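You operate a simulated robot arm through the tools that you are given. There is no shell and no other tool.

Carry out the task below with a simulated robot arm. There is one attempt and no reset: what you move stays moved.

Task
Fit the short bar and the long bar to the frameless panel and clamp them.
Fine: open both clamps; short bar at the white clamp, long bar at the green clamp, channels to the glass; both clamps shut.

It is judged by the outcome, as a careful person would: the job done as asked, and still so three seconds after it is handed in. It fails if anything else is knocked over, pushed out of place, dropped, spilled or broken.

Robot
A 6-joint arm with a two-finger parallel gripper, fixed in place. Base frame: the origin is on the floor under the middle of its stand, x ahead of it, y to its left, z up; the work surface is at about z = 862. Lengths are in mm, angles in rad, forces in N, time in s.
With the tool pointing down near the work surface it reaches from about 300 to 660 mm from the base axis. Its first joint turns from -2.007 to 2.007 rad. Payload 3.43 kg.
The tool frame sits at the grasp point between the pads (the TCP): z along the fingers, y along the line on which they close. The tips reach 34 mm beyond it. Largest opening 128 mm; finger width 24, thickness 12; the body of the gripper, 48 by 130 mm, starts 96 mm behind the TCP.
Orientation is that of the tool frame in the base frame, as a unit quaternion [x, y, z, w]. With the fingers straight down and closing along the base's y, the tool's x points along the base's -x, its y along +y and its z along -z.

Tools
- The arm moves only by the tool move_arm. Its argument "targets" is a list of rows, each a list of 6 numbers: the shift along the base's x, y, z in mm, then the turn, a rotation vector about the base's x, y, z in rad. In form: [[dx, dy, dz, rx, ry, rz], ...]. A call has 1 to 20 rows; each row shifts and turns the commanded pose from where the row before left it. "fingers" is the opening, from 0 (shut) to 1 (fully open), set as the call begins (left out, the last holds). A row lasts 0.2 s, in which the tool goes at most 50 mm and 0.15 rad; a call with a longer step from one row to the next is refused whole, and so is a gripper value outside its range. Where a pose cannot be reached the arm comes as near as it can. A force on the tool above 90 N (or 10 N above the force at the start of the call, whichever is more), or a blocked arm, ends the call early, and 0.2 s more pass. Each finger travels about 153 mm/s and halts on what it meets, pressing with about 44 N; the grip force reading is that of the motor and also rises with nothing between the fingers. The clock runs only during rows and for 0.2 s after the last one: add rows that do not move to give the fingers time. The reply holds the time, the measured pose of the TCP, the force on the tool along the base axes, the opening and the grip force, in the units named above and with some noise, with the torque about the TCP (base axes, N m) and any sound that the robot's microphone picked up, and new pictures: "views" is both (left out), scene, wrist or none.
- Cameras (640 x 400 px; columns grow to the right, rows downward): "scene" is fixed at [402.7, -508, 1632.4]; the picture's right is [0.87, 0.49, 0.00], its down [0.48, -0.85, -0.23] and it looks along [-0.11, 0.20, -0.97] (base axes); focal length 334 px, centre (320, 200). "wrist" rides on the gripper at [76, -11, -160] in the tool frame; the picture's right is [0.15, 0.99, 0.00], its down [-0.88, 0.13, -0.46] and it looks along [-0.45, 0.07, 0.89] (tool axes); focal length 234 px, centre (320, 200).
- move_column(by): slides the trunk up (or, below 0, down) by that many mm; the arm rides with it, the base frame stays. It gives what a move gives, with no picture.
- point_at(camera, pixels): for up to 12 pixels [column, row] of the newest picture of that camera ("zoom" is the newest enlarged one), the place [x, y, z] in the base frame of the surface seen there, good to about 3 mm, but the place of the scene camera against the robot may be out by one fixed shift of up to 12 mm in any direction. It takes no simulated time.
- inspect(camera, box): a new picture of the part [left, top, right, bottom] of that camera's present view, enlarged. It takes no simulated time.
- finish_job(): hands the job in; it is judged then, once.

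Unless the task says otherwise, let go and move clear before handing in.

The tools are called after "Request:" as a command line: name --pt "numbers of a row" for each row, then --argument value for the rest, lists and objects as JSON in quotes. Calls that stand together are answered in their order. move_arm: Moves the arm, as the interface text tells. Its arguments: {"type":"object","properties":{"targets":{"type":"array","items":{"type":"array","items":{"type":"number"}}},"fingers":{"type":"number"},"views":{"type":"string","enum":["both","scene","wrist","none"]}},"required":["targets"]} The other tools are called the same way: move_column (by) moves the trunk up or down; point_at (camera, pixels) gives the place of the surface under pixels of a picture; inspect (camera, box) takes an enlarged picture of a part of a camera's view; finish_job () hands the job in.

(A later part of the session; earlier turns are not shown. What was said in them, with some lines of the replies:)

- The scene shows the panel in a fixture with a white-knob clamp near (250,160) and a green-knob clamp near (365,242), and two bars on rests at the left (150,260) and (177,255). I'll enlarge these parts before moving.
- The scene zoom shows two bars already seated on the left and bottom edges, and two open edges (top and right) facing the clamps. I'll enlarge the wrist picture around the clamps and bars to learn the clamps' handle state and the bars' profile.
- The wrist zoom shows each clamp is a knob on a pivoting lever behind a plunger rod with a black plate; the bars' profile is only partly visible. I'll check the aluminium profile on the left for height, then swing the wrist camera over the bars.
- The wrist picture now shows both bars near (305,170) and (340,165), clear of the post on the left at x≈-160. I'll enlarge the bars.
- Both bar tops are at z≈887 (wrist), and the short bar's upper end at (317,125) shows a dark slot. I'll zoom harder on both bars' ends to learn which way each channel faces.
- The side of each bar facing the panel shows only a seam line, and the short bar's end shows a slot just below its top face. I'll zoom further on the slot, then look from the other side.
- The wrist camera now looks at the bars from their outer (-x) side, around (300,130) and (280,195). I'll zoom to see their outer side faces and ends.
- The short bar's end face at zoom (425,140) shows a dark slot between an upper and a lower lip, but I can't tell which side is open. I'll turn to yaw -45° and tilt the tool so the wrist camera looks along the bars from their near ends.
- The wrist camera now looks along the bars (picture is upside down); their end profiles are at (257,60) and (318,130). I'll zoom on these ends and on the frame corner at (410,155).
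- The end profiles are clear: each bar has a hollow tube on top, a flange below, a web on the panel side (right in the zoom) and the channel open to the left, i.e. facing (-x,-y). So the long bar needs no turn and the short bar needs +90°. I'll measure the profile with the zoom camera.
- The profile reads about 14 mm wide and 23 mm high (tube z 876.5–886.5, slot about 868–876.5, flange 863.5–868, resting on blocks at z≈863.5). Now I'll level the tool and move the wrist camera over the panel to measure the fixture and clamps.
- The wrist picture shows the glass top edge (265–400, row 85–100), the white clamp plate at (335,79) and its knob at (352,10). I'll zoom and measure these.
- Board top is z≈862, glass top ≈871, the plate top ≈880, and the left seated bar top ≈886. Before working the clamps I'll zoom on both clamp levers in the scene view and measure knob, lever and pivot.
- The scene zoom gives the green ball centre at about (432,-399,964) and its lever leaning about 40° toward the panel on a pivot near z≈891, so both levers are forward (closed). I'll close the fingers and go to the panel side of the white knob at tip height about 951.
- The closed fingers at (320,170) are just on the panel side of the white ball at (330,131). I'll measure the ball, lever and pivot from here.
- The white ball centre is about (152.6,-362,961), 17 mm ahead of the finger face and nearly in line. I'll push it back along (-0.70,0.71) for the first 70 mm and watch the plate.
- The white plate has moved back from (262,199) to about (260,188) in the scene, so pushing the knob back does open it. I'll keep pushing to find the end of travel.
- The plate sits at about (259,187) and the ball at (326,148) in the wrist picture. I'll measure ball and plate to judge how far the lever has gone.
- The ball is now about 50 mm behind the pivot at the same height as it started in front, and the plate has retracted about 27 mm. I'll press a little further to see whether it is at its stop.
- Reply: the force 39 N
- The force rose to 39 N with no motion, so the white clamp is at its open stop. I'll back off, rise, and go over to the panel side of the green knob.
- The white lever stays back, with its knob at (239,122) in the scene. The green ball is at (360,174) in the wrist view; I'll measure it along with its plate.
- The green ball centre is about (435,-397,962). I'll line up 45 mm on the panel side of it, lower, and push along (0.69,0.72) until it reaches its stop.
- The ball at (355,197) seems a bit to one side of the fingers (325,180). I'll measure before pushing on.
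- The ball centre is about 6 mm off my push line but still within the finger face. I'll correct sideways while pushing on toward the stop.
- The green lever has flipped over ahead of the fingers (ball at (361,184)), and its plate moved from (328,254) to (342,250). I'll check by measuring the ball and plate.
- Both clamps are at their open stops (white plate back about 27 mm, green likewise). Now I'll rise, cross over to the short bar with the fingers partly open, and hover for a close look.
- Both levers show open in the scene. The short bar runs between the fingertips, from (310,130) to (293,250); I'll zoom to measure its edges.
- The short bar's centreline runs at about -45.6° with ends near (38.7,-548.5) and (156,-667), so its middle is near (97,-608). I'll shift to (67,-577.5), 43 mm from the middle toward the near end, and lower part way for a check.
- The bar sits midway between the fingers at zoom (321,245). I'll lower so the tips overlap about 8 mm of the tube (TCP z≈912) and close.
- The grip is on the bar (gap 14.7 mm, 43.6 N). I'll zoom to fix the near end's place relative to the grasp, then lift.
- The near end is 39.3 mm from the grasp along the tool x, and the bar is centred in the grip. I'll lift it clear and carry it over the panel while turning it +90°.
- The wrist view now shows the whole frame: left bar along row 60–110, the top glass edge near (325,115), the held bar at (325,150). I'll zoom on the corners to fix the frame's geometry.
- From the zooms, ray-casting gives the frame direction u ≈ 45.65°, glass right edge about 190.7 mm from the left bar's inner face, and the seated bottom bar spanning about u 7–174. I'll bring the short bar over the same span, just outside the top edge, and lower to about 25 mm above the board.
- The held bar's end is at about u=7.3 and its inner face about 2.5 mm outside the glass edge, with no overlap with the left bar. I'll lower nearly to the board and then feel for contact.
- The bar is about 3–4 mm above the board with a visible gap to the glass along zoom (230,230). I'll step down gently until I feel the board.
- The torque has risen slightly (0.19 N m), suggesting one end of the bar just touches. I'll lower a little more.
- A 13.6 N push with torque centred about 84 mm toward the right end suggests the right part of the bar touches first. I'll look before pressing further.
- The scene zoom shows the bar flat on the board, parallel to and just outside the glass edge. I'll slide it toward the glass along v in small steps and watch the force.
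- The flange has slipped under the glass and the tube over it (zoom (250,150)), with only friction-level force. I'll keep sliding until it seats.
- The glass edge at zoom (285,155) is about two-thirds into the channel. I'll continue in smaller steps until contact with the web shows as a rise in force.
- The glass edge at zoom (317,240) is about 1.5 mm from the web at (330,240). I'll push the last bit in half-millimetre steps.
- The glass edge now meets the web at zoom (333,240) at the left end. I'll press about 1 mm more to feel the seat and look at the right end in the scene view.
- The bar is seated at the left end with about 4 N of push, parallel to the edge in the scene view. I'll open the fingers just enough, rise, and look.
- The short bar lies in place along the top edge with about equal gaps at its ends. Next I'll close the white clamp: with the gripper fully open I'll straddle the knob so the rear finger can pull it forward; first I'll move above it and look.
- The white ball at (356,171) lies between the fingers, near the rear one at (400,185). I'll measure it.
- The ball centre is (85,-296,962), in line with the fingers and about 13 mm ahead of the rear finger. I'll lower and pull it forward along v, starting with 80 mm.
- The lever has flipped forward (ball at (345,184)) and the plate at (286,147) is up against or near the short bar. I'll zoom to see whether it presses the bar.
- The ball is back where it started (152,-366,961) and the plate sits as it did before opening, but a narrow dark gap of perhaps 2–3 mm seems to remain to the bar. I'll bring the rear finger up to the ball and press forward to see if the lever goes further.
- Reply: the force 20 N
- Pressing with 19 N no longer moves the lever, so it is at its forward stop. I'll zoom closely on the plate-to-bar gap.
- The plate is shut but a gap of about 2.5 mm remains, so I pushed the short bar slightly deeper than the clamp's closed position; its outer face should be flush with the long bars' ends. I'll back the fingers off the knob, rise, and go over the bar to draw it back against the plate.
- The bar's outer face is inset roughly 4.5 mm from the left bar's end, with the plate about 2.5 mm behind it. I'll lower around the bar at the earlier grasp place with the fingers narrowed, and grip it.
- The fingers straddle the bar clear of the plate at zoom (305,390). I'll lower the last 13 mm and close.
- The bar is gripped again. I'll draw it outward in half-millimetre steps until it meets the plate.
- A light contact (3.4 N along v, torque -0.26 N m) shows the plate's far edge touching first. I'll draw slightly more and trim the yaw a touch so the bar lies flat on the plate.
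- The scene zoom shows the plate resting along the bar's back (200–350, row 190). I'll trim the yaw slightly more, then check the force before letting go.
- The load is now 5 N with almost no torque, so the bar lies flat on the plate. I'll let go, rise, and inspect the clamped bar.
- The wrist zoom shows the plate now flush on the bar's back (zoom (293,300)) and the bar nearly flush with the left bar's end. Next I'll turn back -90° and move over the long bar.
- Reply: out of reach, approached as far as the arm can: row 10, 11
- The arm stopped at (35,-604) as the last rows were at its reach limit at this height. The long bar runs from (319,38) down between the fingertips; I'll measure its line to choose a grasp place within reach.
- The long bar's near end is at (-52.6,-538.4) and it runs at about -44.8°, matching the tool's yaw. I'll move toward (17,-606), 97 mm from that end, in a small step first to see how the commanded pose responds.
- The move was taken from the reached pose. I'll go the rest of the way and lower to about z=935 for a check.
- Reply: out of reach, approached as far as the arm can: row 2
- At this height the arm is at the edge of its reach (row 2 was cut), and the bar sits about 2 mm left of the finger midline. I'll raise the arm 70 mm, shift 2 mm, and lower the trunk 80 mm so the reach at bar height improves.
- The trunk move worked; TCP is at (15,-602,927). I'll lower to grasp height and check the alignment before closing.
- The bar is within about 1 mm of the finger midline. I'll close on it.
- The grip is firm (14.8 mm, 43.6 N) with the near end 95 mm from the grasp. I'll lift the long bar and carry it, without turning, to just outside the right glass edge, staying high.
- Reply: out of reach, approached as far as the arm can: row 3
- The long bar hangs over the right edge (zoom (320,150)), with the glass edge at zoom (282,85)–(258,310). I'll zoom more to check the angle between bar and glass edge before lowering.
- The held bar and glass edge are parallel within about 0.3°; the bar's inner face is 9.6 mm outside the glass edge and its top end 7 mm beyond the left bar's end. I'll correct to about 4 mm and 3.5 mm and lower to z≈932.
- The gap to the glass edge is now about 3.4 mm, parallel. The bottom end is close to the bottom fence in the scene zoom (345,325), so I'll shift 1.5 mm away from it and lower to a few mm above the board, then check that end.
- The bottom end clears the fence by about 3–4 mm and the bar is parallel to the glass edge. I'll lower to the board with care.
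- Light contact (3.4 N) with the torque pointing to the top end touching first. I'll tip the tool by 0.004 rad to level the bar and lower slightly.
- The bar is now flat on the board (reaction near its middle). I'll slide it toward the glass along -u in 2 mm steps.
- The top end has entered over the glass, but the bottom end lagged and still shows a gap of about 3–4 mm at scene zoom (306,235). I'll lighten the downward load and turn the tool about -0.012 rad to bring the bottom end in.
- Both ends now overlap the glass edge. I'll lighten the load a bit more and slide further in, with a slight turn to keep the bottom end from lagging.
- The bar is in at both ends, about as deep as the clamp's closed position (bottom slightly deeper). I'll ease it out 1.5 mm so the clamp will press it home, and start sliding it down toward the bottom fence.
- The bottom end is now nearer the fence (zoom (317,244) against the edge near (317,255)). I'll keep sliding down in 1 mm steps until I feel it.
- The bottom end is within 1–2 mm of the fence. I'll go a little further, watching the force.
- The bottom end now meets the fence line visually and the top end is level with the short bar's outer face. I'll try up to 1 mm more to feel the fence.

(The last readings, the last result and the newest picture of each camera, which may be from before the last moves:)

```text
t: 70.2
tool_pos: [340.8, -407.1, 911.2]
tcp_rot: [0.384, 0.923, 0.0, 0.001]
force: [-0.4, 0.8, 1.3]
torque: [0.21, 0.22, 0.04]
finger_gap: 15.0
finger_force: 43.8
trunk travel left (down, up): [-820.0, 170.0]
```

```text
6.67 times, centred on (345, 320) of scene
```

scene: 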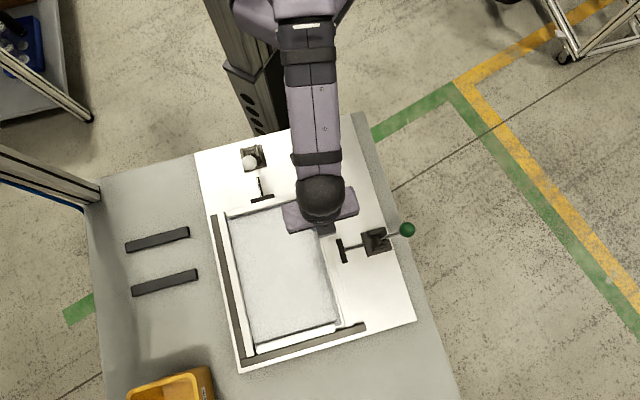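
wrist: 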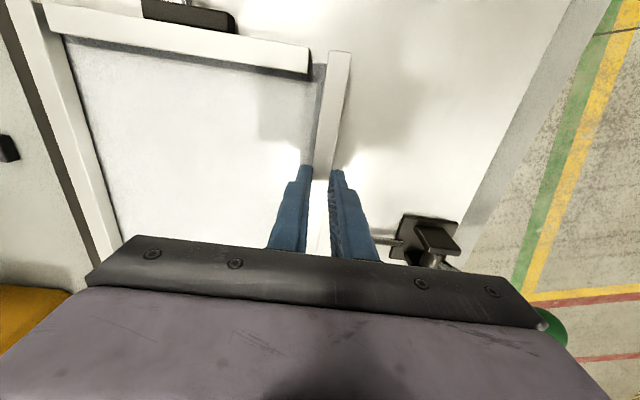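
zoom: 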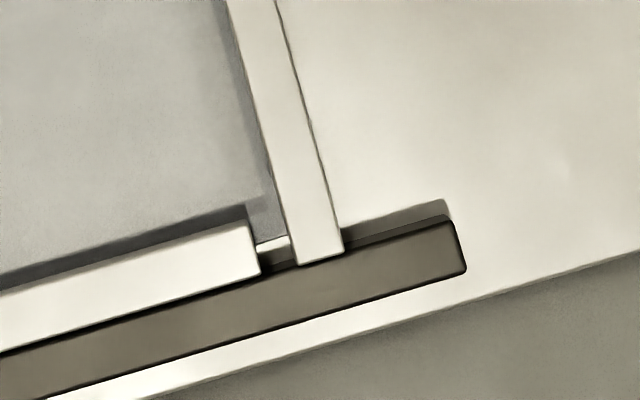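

The bottom end is now against the fence line; gaps to the short bars' ends read about 12 mm (top) and 11 mm (bottom), leaving 1–2 mm for the clamp to press. I'll trim the angle slightly, let go and rise.

Request:
move_arm --pt "0 0 0 0 0 0.003" --pt "0 0 0 0 0 0" --views "none"

Request:
move_arm --pt "0 0 0 0 0 0" --pt "0 0 0 0 0 0" --fingers 0.26 --views "none"

Request:
move_arm --pt "0 0 15 0 0 0" --pt "0 0 35 0 0 0" --pt "0 0 40 0 0 0" --pt "0 0 40 0 0 0"

Request:
inspect --camera "scene" --box '[200, 170, 420, 370]'

```text
t: 70.8
tool_pos: [341.1, -406.3, 911.1]
tcp_rot: [0.383, 0.924, 0.0, 0.002]
force: [0.1, 0.8, 0.9]
torque: [0.19, 0.16, -0.05]
finger_gap: 15.3
finger_force: 43.9
trunk travel left (down, up): [-820.0, 170.0]
```

```text
t: 71.4
tool_pos: [341.9, -407.0, 911.5]
tcp_rot: [0.383, 0.924, 0.0, 0.001]
force: [-0.7, -0.1, -0.4]
torque: [-0.01, 0.01, -0.01]
finger_gap: 33.3
finger_force: 0.1
trunk travel left (down, up): [-820.0, 170.0]
```

```text
t: 72.4
tool_pos: [339.8, -407.0, 1043.2]
tcp_rot: [0.383, 0.924, -0.001, 0.001]
force: [0.8, -0.1, -0.4]
torque: [-0.01, -0.05, 0.03]
finger_gap: 33.2
finger_force: 0.0
trunk travel left (down, up): [-820.0, 170.0]
```

scene: 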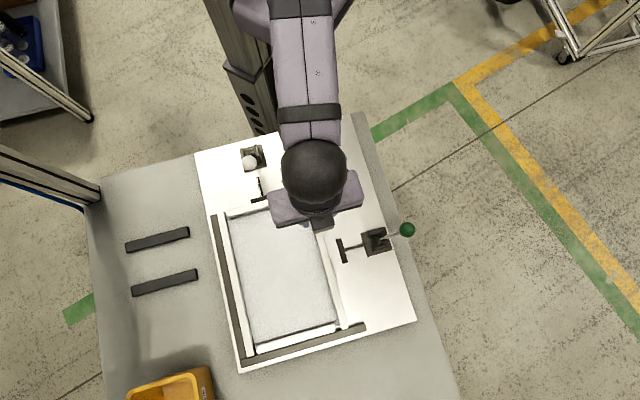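
wrist: 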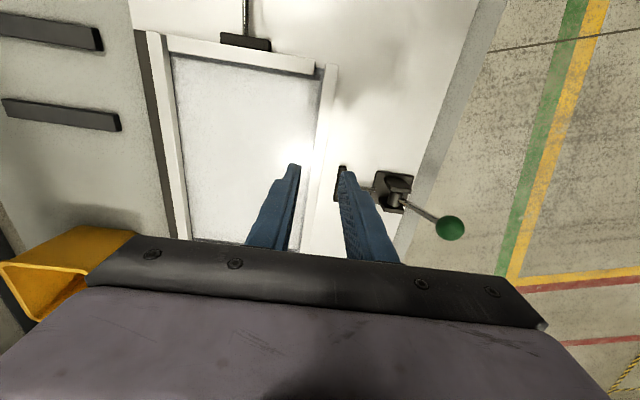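

```text
2.00 times, centred on (310, 270) of scene
```

zoom: 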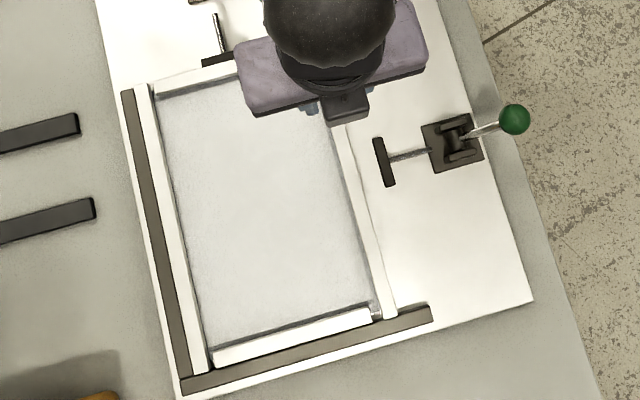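

The frame now looks complete with the long bar on the right edge. Next I'll open the gripper fully and move over the green knob, then measure it.

Request:
move_arm --pt "33.7 12.5 0 0 0 0" --pt "33.7 12.5 0 0 0 0" --pt "33.7 12.5 0 0 0 0" --pt "33.7 12.6 -10 0 0 0" --fingers 1

```text
t: 73.4
tool_pos: [478.1, -356.6, 1031.5]
tcp_rot: [0.382, 0.924, -0.001, 0.001]
force: [0.2, -0.1, 0.7]
torque: [0.02, 0.02, -0.02]
finger_gap: 127.9
finger_force: 0.1
trunk travel left (down, up): [-820.0, 170.0]
```

scene: 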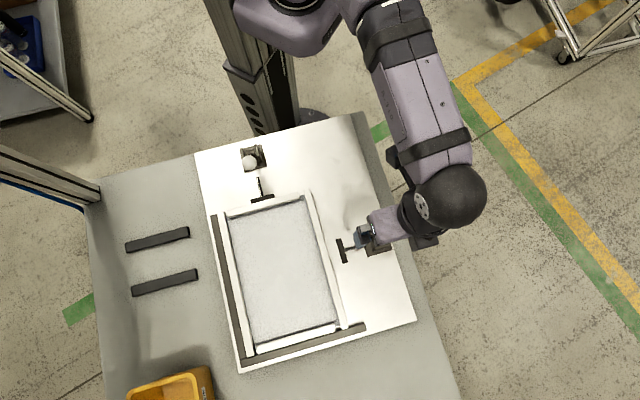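
wrist: 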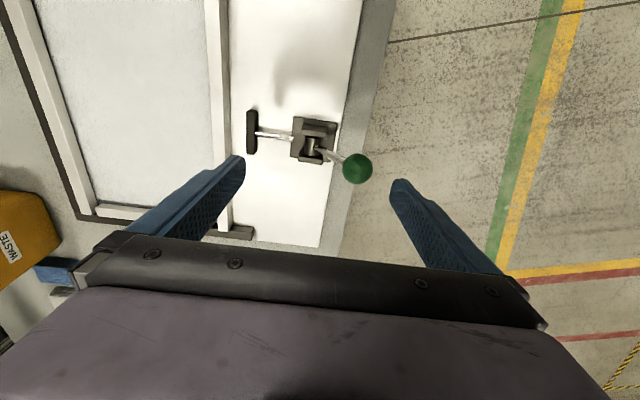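

The green ball is 39 mm from the grasp axis toward the rear finger and well in line, with about 10 mm of clearance. I'll lower and pull it toward the panel along -u.

Request:
move_arm --pt "0 0 -26 0 0 0" --pt "0 0 -25 0 0 0" --pt "-7.06 -7.08 0 0 0 0" --pt "-7.06 -7.08 0 0 0 0" --pt "-7.06 -7.08 0 0 0 0" --pt "-7.06 -7.08 0 0 0 0" --pt "-7.06 -7.08 0 0 0 0" --pt "-7.06 -7.08 0 0 0 0"

Request:
inspect --camera "wrist" --box '[200, 60, 420, 230]'

```text
t: 75.2
tool_pos: [432.0, -399.5, 980.0]
tcp_rot: [0.382, 0.924, -0.001, 0.0]
force: [0.2, 0.1, 0.0]
torque: [-0.01, 0.0, 0.02]
finger_gap: 127.9
finger_force: 0.0
trunk travel left (down, up): [-820.0, 170.0]
```

scene: 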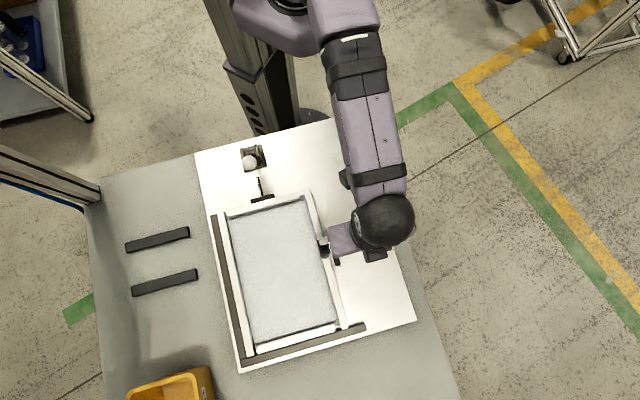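
wrist: 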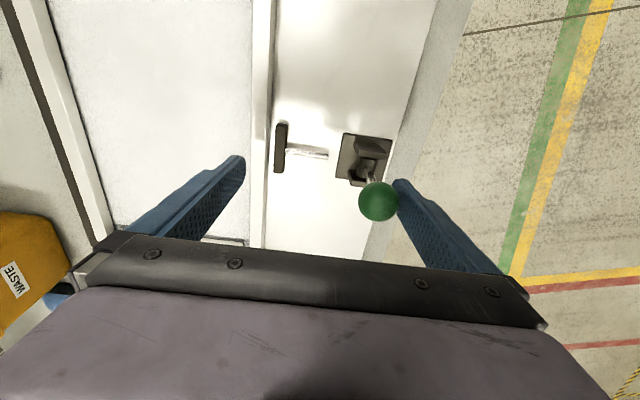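

```text
2.35 times, centred on (310, 145) of wrist
```

zoom: 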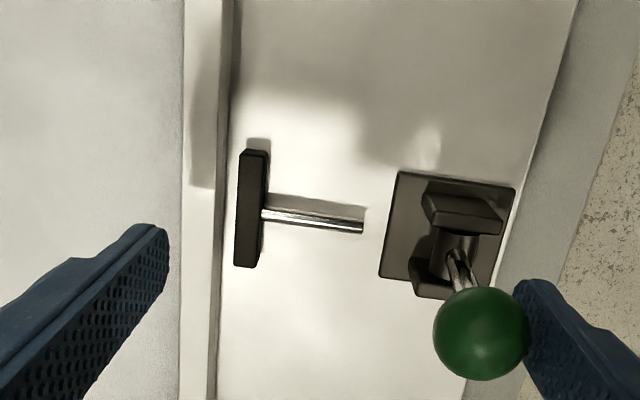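

The lever is near vertical and the plate is advancing toward the long bar. I'll keep pulling.

Request:
move_arm --pt "-7.06 -7.08 0 0 0 0" --pt "-7.06 -7.08 0 0 0 0" --pt "-7.06 -7.08 0 0 0 0" --pt "-5 -5 0 0 0 0"

Request:
inspect --camera "wrist" --box '[240, 80, 420, 230]'

```text
t: 76.2
tool_pos: [406.6, -427.5, 979.7]
tcp_rot: [0.383, 0.924, -0.002, 0.002]
force: [0.3, -0.1, -0.4]
torque: [0.01, -0.01, 0.01]
finger_gap: 127.9
finger_force: 0.1
trunk travel left (down, up): [-820.0, 170.0]
```

scene: 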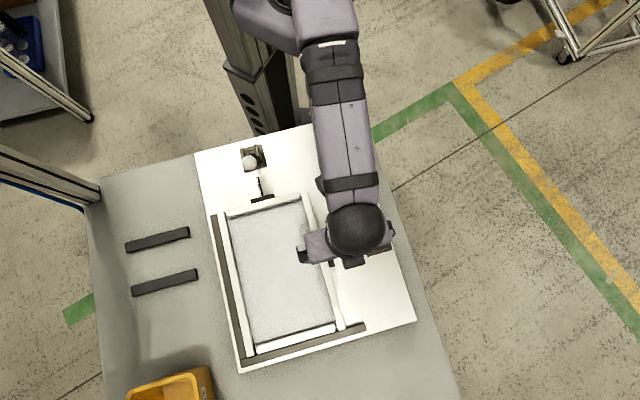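
wrist: 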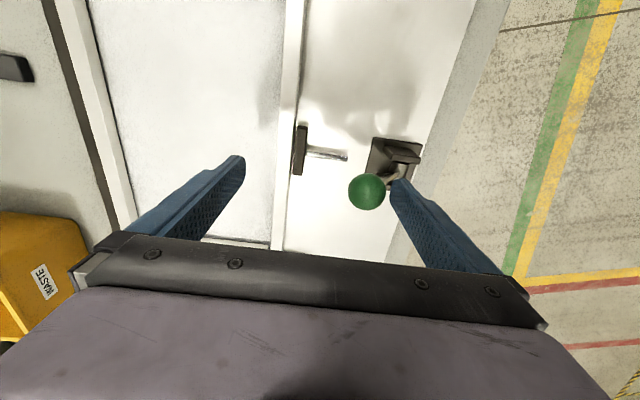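

```text
2.67 times, centred on (330, 155) of wrist
```

zoom: 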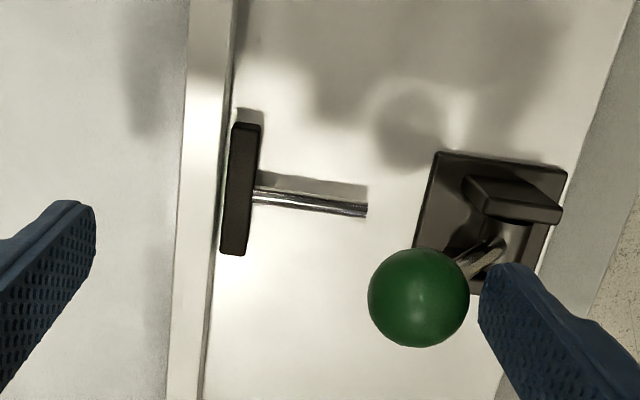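

The plate has come up against the long bar (zoom (225,190)). I'll pull the knob on until the lever meets its stop.

Request:
move_arm --pt "-7.06 -7.08 0 0 0 0" --pt "-5 -5 0 0 0 0" --pt "-2.5 -2.5 0 0 0 0" --pt "-2.1 -2.1 0 0 0 0" --views "wrist"

Request:
inspect --camera "wrist" --box '[270, 90, 430, 230]'

```text
t: 77.2
tool_pos: [399.7, -431.3, 980.6]
tcp_rot: [0.381, 0.924, 0.005, 0.004]
force: [29.5, 30.4, 1.2]
torque: [0.91, -0.68, 0.07]
finger_gap: 128.3
finger_force: 0.2
trunk travel left (down, up): [-820.0, 170.0]
```

wrist: 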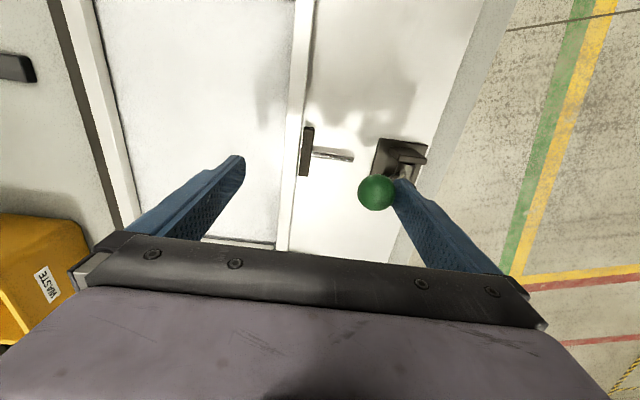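

```text
2.86 times, centred on (350, 160) of wrist
```

zoom: 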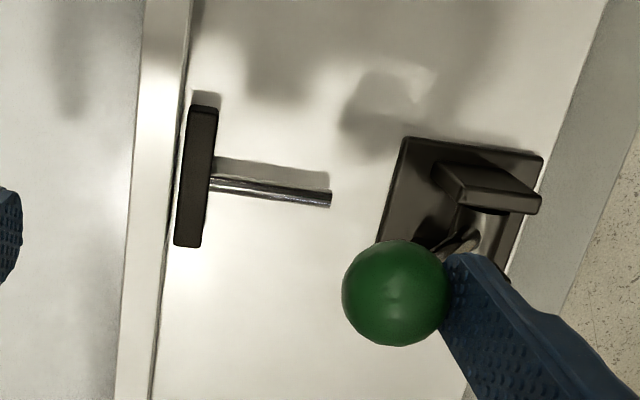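

The lever is at its stop (42 N) with the ball back at its original closed place (434,-397). I'll back off and zoom on the plate contact.

Request:
move_arm --pt "4 4 0 0 0 0" --pt "4 4 0 0 0 0" --views "wrist"

Request:
inspect --camera "wrist" --box '[290, 110, 330, 140]'

Request:
inspect --camera "wrist" --box '[280, 145, 330, 185]'

```text
t: 77.8
tool_pos: [399.9, -432.2, 980.8]
tcp_rot: [0.384, 0.924, 0.001, 0.004]
force: [12.1, 14.4, 5.8]
torque: [0.74, -0.44, 0.13]
finger_gap: 127.8
finger_force: 0.3
trunk travel left (down, up): [-820.0, 170.0]
```

wrist: 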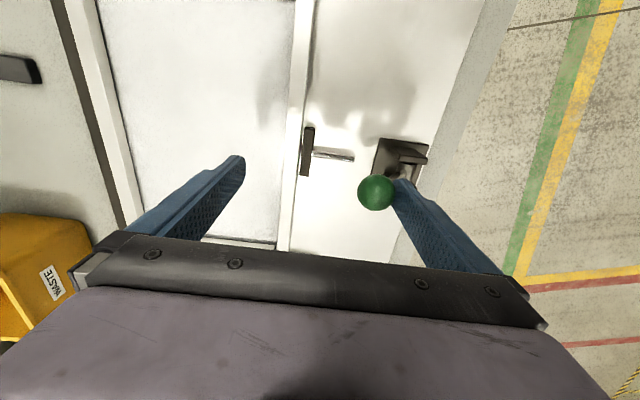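

```text
13.33 times, centred on (310, 125) of wrist
```

zoom: 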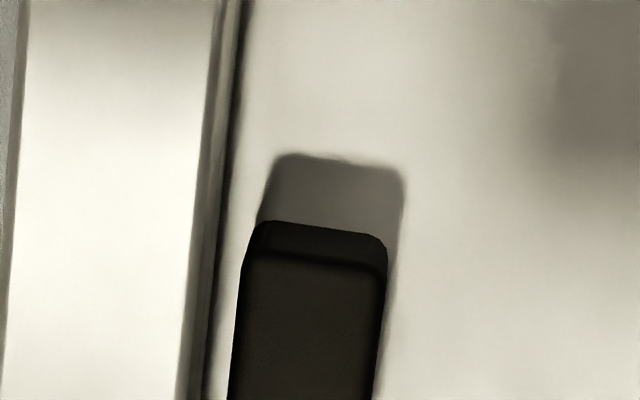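

```text
10.00 times, centred on (305, 165) of wrist
```

zoom: 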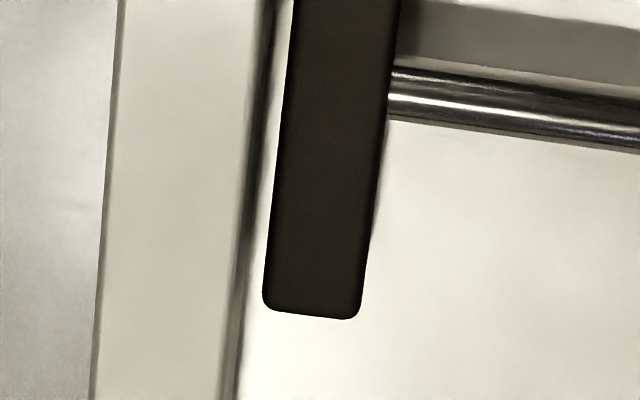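

A bright strip remains between bar and plate (second zoom, x 265–285), about 2 mm, so the flipping plate knocked the bar slightly deeper than its closed place. I'll back off the knob, rise and return over the bar to draw it back onto the plate as before.

Request:
move_arm --pt "5 5 0 0 0 0" --pt "4 4 0 0 0 0" --pt "0 0 30 0 0 0" --pt "0 0 35 0 0 0" --pt "-25 5 0 0 0 0" --pt "-30 8 0 0 0 0" --pt "-18 0 0 0 0 0"

Request:
inspect --camera "wrist" --box '[270, 60, 390, 180]'

```text
t: 79.4
tool_pos: [332.6, -411.5, 1046.3]
tcp_rot: [0.382, 0.924, -0.001, 0.002]
force: [0.3, -0.5, 0.9]
torque: [0.0, 0.02, 0.0]
finger_gap: 128.2
finger_force: 0.1
trunk travel left (down, up): [-820.0, 170.0]
```

scene: 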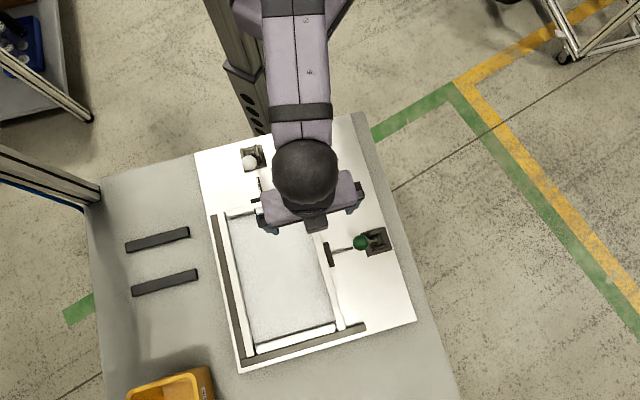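
wrist: 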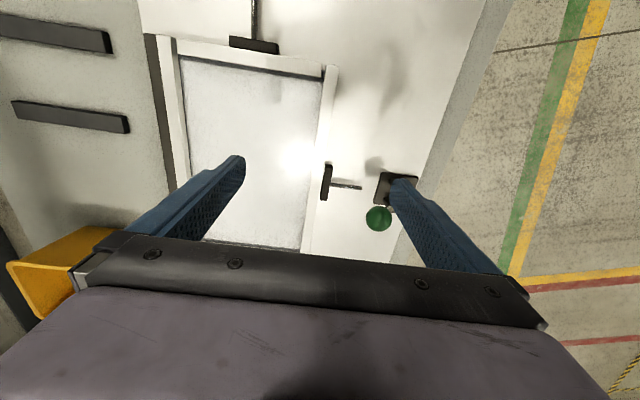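

```text
3.33 times, centred on (330, 120) of wrist
```

zoom: 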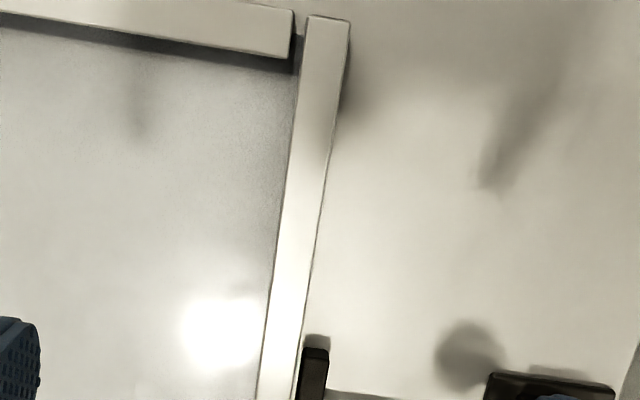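

The long bar is parallel to the glass edge, but the closing plate has shoved it about 3 mm past the plate's rest position (gap 3.3 mm at the plate). I'll lower around the bar at the same grasp place with matching yaw and grip it.

Request:
move_arm --pt "2.4 2.4 0 0 0 0.011" --pt "0 0 -35 0 0 0" --pt "0 0 -35 0 0 0" --pt "0 0 -35 0 0 0" --pt "0 0 -15 0 0 0" --pt "0 0 0 0 0 0" --fingers 0.26 --views "wrist"

Request:
inspect --camera "wrist" --box '[260, 120, 380, 220]'

```text
t: 80.8
tool_pos: [336.2, -407.4, 925.8]
tcp_rot: [0.378, 0.926, -0.001, 0.002]
force: [0.9, -0.2, -0.5]
torque: [0.01, 0.01, -0.03]
finger_gap: 33.4
finger_force: 0.2
trunk travel left (down, up): [-820.0, 170.0]
```

wrist: 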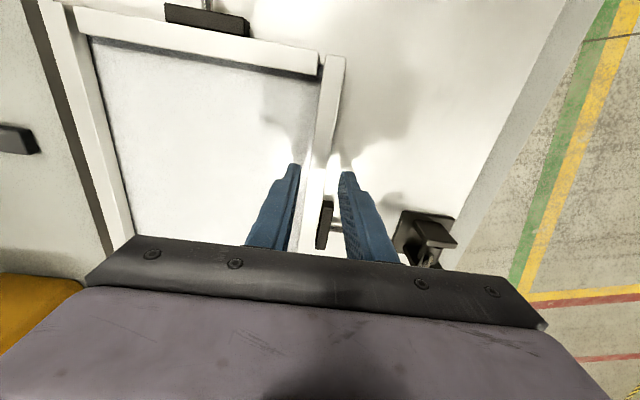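

```text
4.00 times, centred on (320, 170) of wrist
```

zoom: 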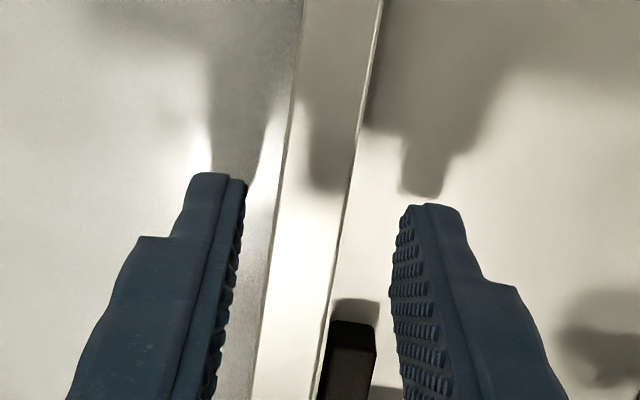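

The bar lies about 2.8 mm inward of the finger midline, so closing will itself draw it outward most of the way. I'll lower the last 14 mm and close.

Request:
move_arm --pt "0 0 -8 0 0 0" --pt "0 0 -5.5 0 0 0" --pt "0 0 0 0 0 0" --views "none"

Request:
move_arm --pt "0 0 0 0 0 0" --pt "0 0 0 0 0 0" --pt "0 0 0 0 0 0" --fingers 0 --views "wrist"

Request:
inspect --camera "wrist" --box '[270, 40, 370, 140]'

Request:
inspect --camera "scene" --box '[300, 200, 400, 340]'

```text
t: 81.6
tool_pos: [336.2, -408.8, 912.4]
tcp_rot: [0.377, 0.926, -0.001, 0.001]
force: [0.1, 0.2, -0.6]
torque: [-0.05, -0.01, 0.03]
finger_gap: 33.0
finger_force: 0.0
trunk travel left (down, up): [-820.0, 170.0]
```

```text
t: 82.4
tool_pos: [337.3, -410.3, 911.4]
tcp_rot: [0.377, 0.926, -0.001, 0.002]
force: [-0.1, -0.1, 0.1]
torque: [0.0, 0.03, -0.08]
finger_gap: 14.8
finger_force: 43.9
trunk travel left (down, up): [-820.0, 170.0]
```

wrist: 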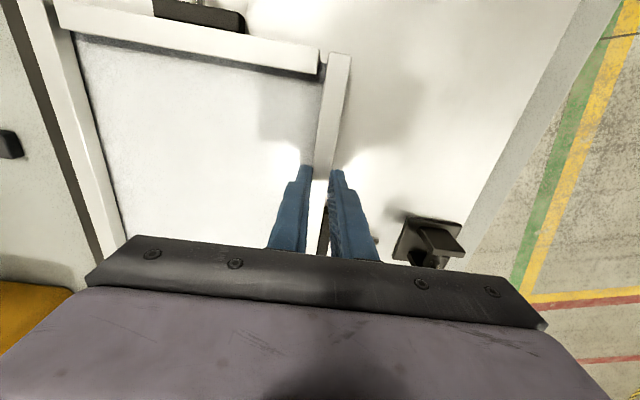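

```text
4.00 times, centred on (320, 90) of wrist
```

zoom: 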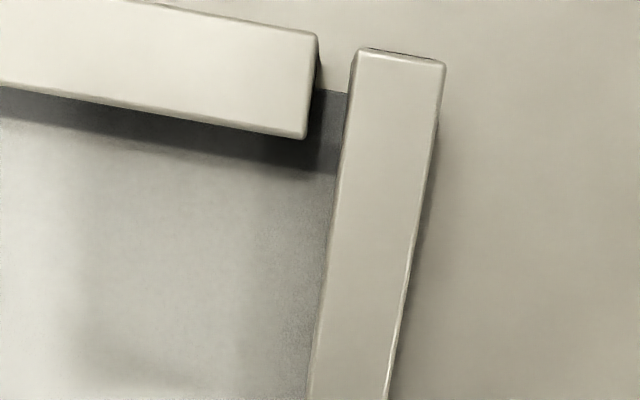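

```text
2.86 times, centred on (350, 270) of scene
```

zoom: 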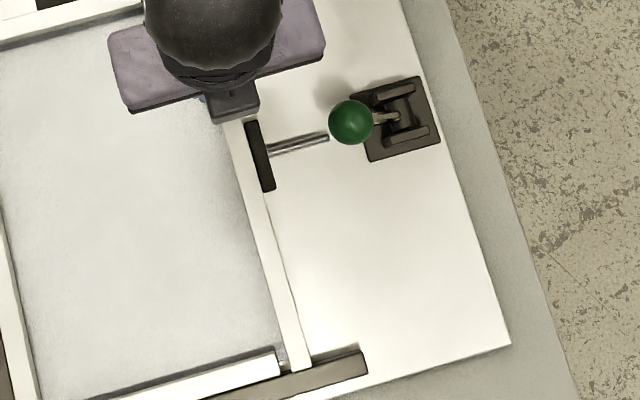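

The bar is gripped without load. I'll draw it outward along u in half-millimetre steps until the plate resists.

Request:
move_arm --pt "0.35 0.357 0 0 0 0" --pt "0.35 0.357 0 0 0 0" --views "none"

Request:
move_arm --pt "0.35 0.357 0 0 0 0" --views "none"

```text
t: 83.0
tool_pos: [337.1, -409.8, 912.9]
tcp_rot: [0.378, 0.926, 0.0, 0.001]
force: [-2.6, -2.2, 1.2]
torque: [0.05, 0.32, -0.28]
finger_gap: 14.9
finger_force: 44.0
trunk travel left (down, up): [-820.0, 170.0]
```

```text
t: 83.4
tool_pos: [336.5, -407.9, 912.5]
tcp_rot: [0.378, 0.926, 0.0, 0.001]
force: [-5.0, -4.4, 1.2]
torque: [-0.01, 0.37, -0.48]
finger_gap: 15.1
finger_force: 43.9
trunk travel left (down, up): [-820.0, 170.0]
```

The load has risen to 6.6 N along -u with the torque centred about 73 mm away, i.e. on the plate. I'll trim the yaw slightly and check the contact.

Request:
move_arm --pt "0 0 0 0 0 -0.002" --pt "0 0 0 0 0 0" --views "wrist"

Request:
inspect --camera "wrist" --box '[270, 40, 370, 140]'

Request:
inspect --camera "scene" --box '[310, 220, 360, 340]'

Request:
inspect --camera "scene" --box '[310, 290, 380, 350]'

```text
t: 84.0
tool_pos: [336.6, -408.3, 911.7]
tcp_rot: [0.379, 0.925, -0.001, 0.001]
force: [-4.3, -4.0, 0.6]
torque: [-0.12, 0.22, -0.48]
finger_gap: 15.0
finger_force: 44.1
trunk travel left (down, up): [-820.0, 170.0]
```

wrist: 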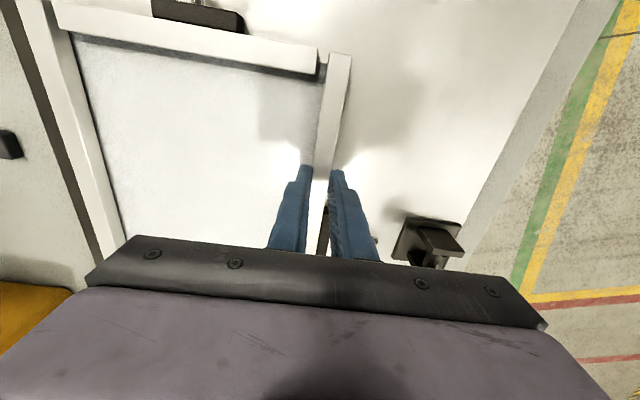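

```text
4.00 times, centred on (320, 90) of wrist
```

zoom: 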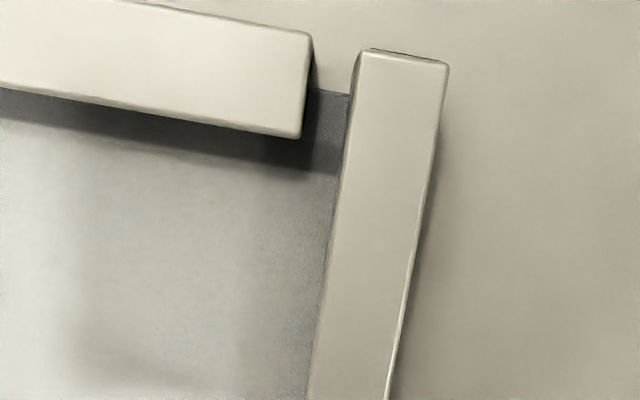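

```text
3.33 times, centred on (335, 280) of scene
```

zoom: 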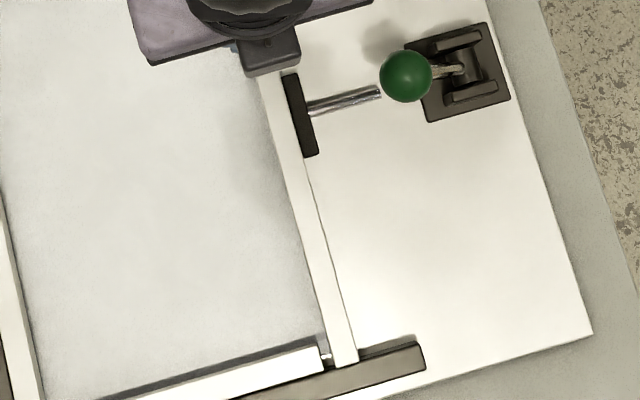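

```text
6.67 times, centred on (345, 320) of scene
```

zoom: 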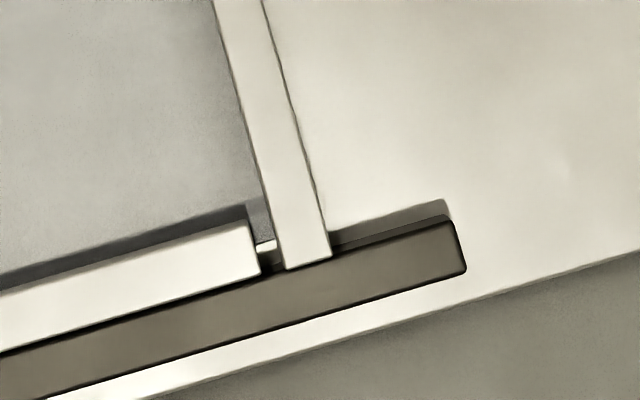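

The gaps to the short bars' ends are now about 7.6 mm (top) and 7.0 mm (bottom), matching the 7 mm on the left side, and the plate lies on the bar's back. I'll let go, rise and look at everything.

Request:
move_arm --pt "0 0 0 0 0 0" --pt "0 0 0 0 0 0" --fingers 0.26 --views "none"

Request:
move_arm --pt "0 0 15 0 0 0" --pt "0 0 35 0 0 0" --pt "0 0 40 0 0 0" --pt "0 0 40 0 0 0"

Request:
inspect --camera "wrist" --box '[270, 60, 390, 180]'

Request:
inspect --camera "scene" --box '[300, 210, 400, 350]'

```text
t: 84.6
tool_pos: [337.5, -407.6, 912.3]
tcp_rot: [0.379, 0.925, -0.001, 0.002]
force: [0.1, -1.1, 0.5]
torque: [0.0, 0.03, -0.01]
finger_gap: 33.5
finger_force: 0.0
trunk travel left (down, up): [-820.0, 170.0]
```

```text
t: 85.6
tool_pos: [337.1, -408.3, 1043.0]
tcp_rot: [0.379, 0.925, 0.0, 0.002]
force: [0.1, -0.1, 0.3]
torque: [-0.02, -0.01, 0.02]
finger_gap: 33.3
finger_force: 0.0
trunk travel left (down, up): [-820.0, 170.0]
```

scene: 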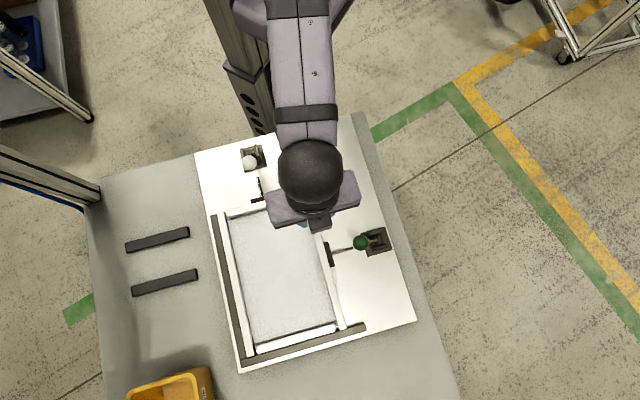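
wrist: 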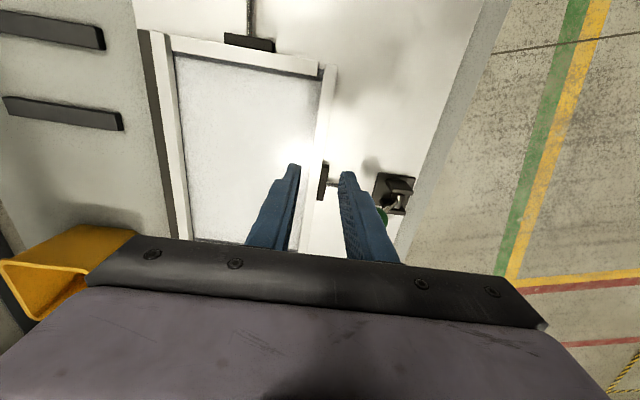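

```text
3.33 times, centred on (330, 120) of wrist
```

zoom: 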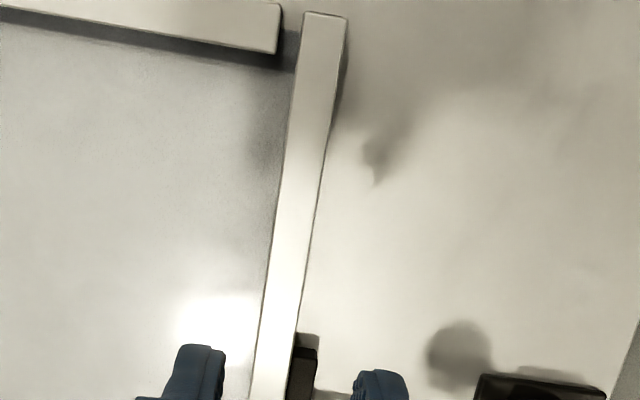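

```text
2.86 times, centred on (350, 280) of scene
```

zoom: 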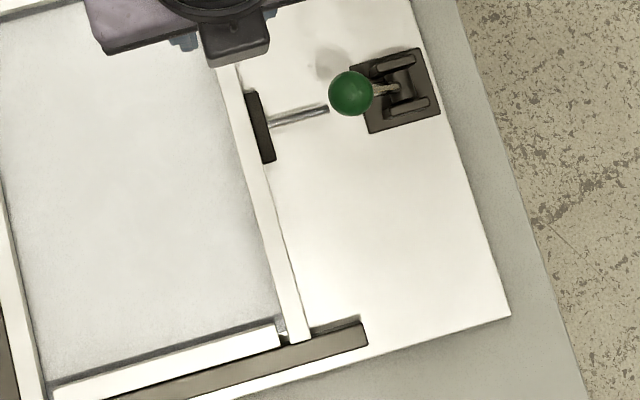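

Both plates sit on the bars and both levers are forward. I'll raise the arm clear and bring the trunk back up, then inspect the whole frame.

Request:
move_arm --pt "0 0 40 0 0 0" --pt "-20 15 40 0 0 0" --pt "-30 25 20 0 0 0" --pt "-30 30 0 0 0 0" --pt "-30 30 0 0 0 0" --views "none"

Request:
move_column --by 80

Request:
move_arm --pt "0 0 0 0 0 0"

Request:
inspect --camera "scene" --box '[200, 140, 420, 380]'

Request:
inspect --camera "scene" --box '[225, 140, 325, 220]'

Request:
inspect --camera "scene" --box '[300, 215, 400, 295]'

```text
t: 86.8
tool_pos: [225.5, -307.9, 1143.3]
tcp_rot: [0.379, 0.925, -0.001, 0.003]
force: [-0.1, 0.1, -1.1]
torque: [-0.02, -0.01, -0.01]
finger_gap: 33.2
finger_force: 0.1
trunk travel left (down, up): [-820.0, 170.0]
```

```text
t: 87.9
tool_pos: [227.9, -310.3, 1223.2]
tcp_rot: [0.379, 0.925, 0.0, 0.001]
force: [-0.2, -0.2, 0.0]
torque: [-0.02, 0.02, -0.01]
finger_gap: 33.1
finger_force: 0.1
trunk travel left (down, up): [-900.0, 90.0]
```

```text
t: 88.3
tool_pos: [226.8, -309.1, 1224.4]
tcp_rot: [0.379, 0.925, -0.001, 0.002]
force: [-0.8, -0.4, 0.0]
torque: [0.0, 0.02, -0.02]
finger_gap: 33.2
finger_force: 0.1
trunk travel left (down, up): [-900.0, 90.0]
```

scene: 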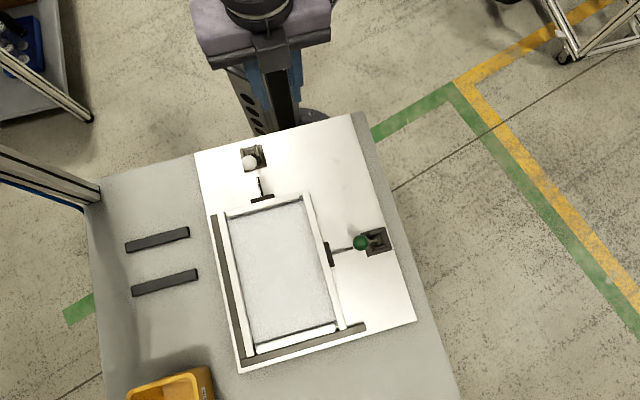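
wrist: 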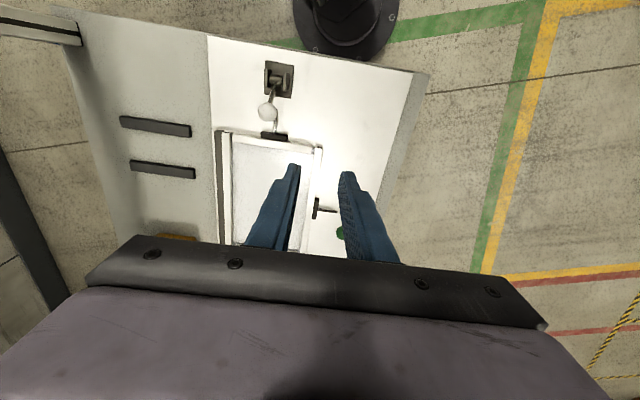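

```text
1.67 times, centred on (310, 260) of scene
```

zoom: 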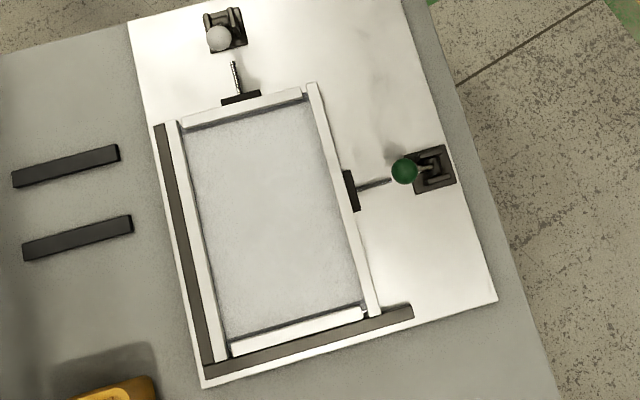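

```text
5.00 times, centred on (275, 180) of scene
```

zoom: 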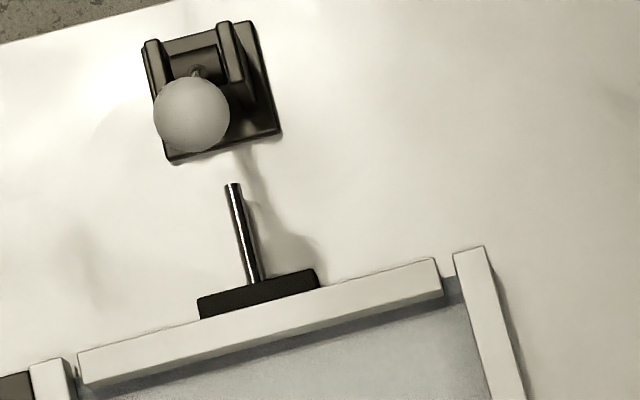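

```text
5.00 times, centred on (350, 255) of scene
```

zoom: 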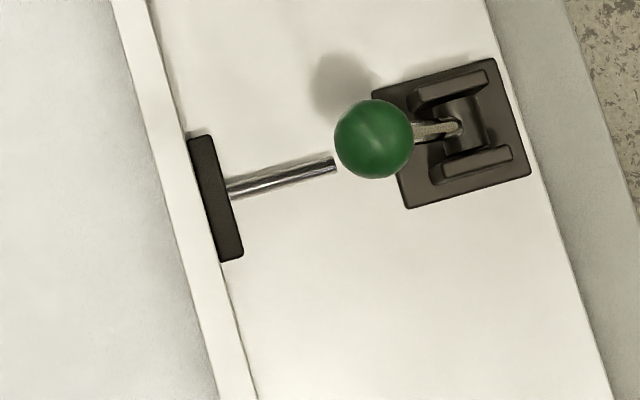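

The scene view shows all four bars in a square frame, corners flush, and both levers forward. I'll check the plate contacts from the wrist camera, which looks from the clamp side.

Request:
inspect --camera "wrist" --box '[255, 122, 303, 152]'

Request:
inspect --camera "wrist" --box '[305, 190, 340, 220]'

Request:
inspect --camera "wrist" --box '[300, 130, 340, 160]'

```text
13.33 times, centred on (279, 137) of wrist
```

zoom: 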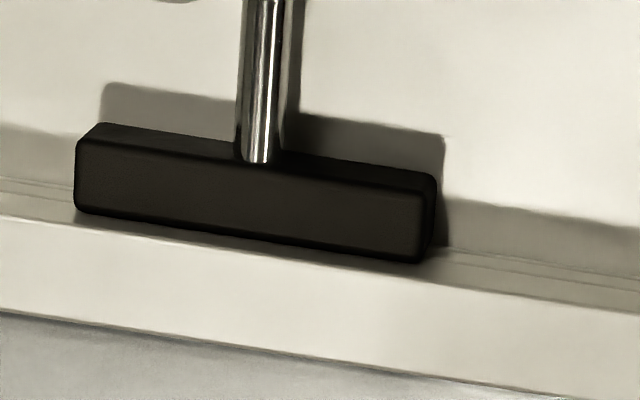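

```text
13.33 times, centred on (322, 205) of wrist
```

zoom: 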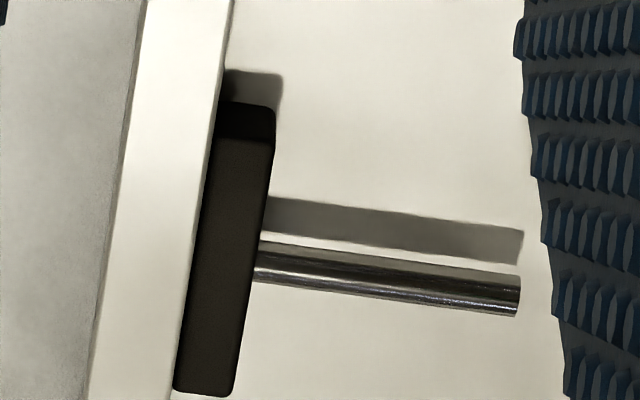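

```text
13.33 times, centred on (320, 145) of wrist
```

zoom: 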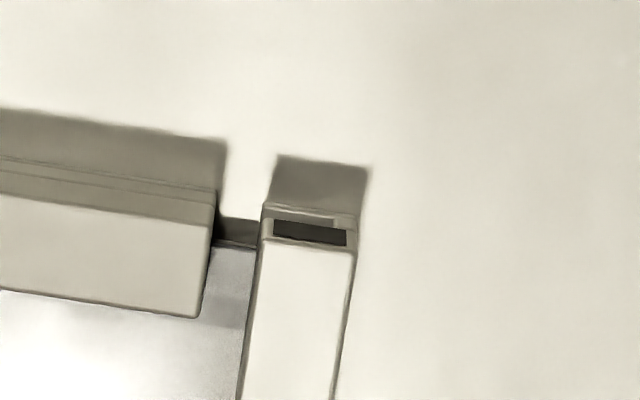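

From the clamp side, both plates lie flat against the bars' backs (first zoom rows 215–260, second zoom x 175–225). Both levers are shut, the corners are flush, the rests haven't moved and the arm is clear, so I'm handing the job in.

Request:
finish_job

```text
The job is handed in.
```

I've handed the job in: the short bar sits at the white clamp and the long bar at the green clamp. Both have their channels on the glass, and both clamps are shut.

- **Fit:** The bars' ends are flush at both top corners. The gaps between the short bars and the long bars are about 7 mm all round. The arm is up and clear, and nothing else moved.
- **Clamp pressure:** Both bars ended up slightly deeper than the shut position of their clamps. I pushed the short bar about 2.5 mm too far by hand, and the green clamp knocked the long bar about 3 mm deeper as it flipped shut. I pulled each bar back until I felt it touch its clamp plate, at about 5 to 7 N. The plates lie flat against the bars, but I did not measure any pressure from the clamps after letting go.
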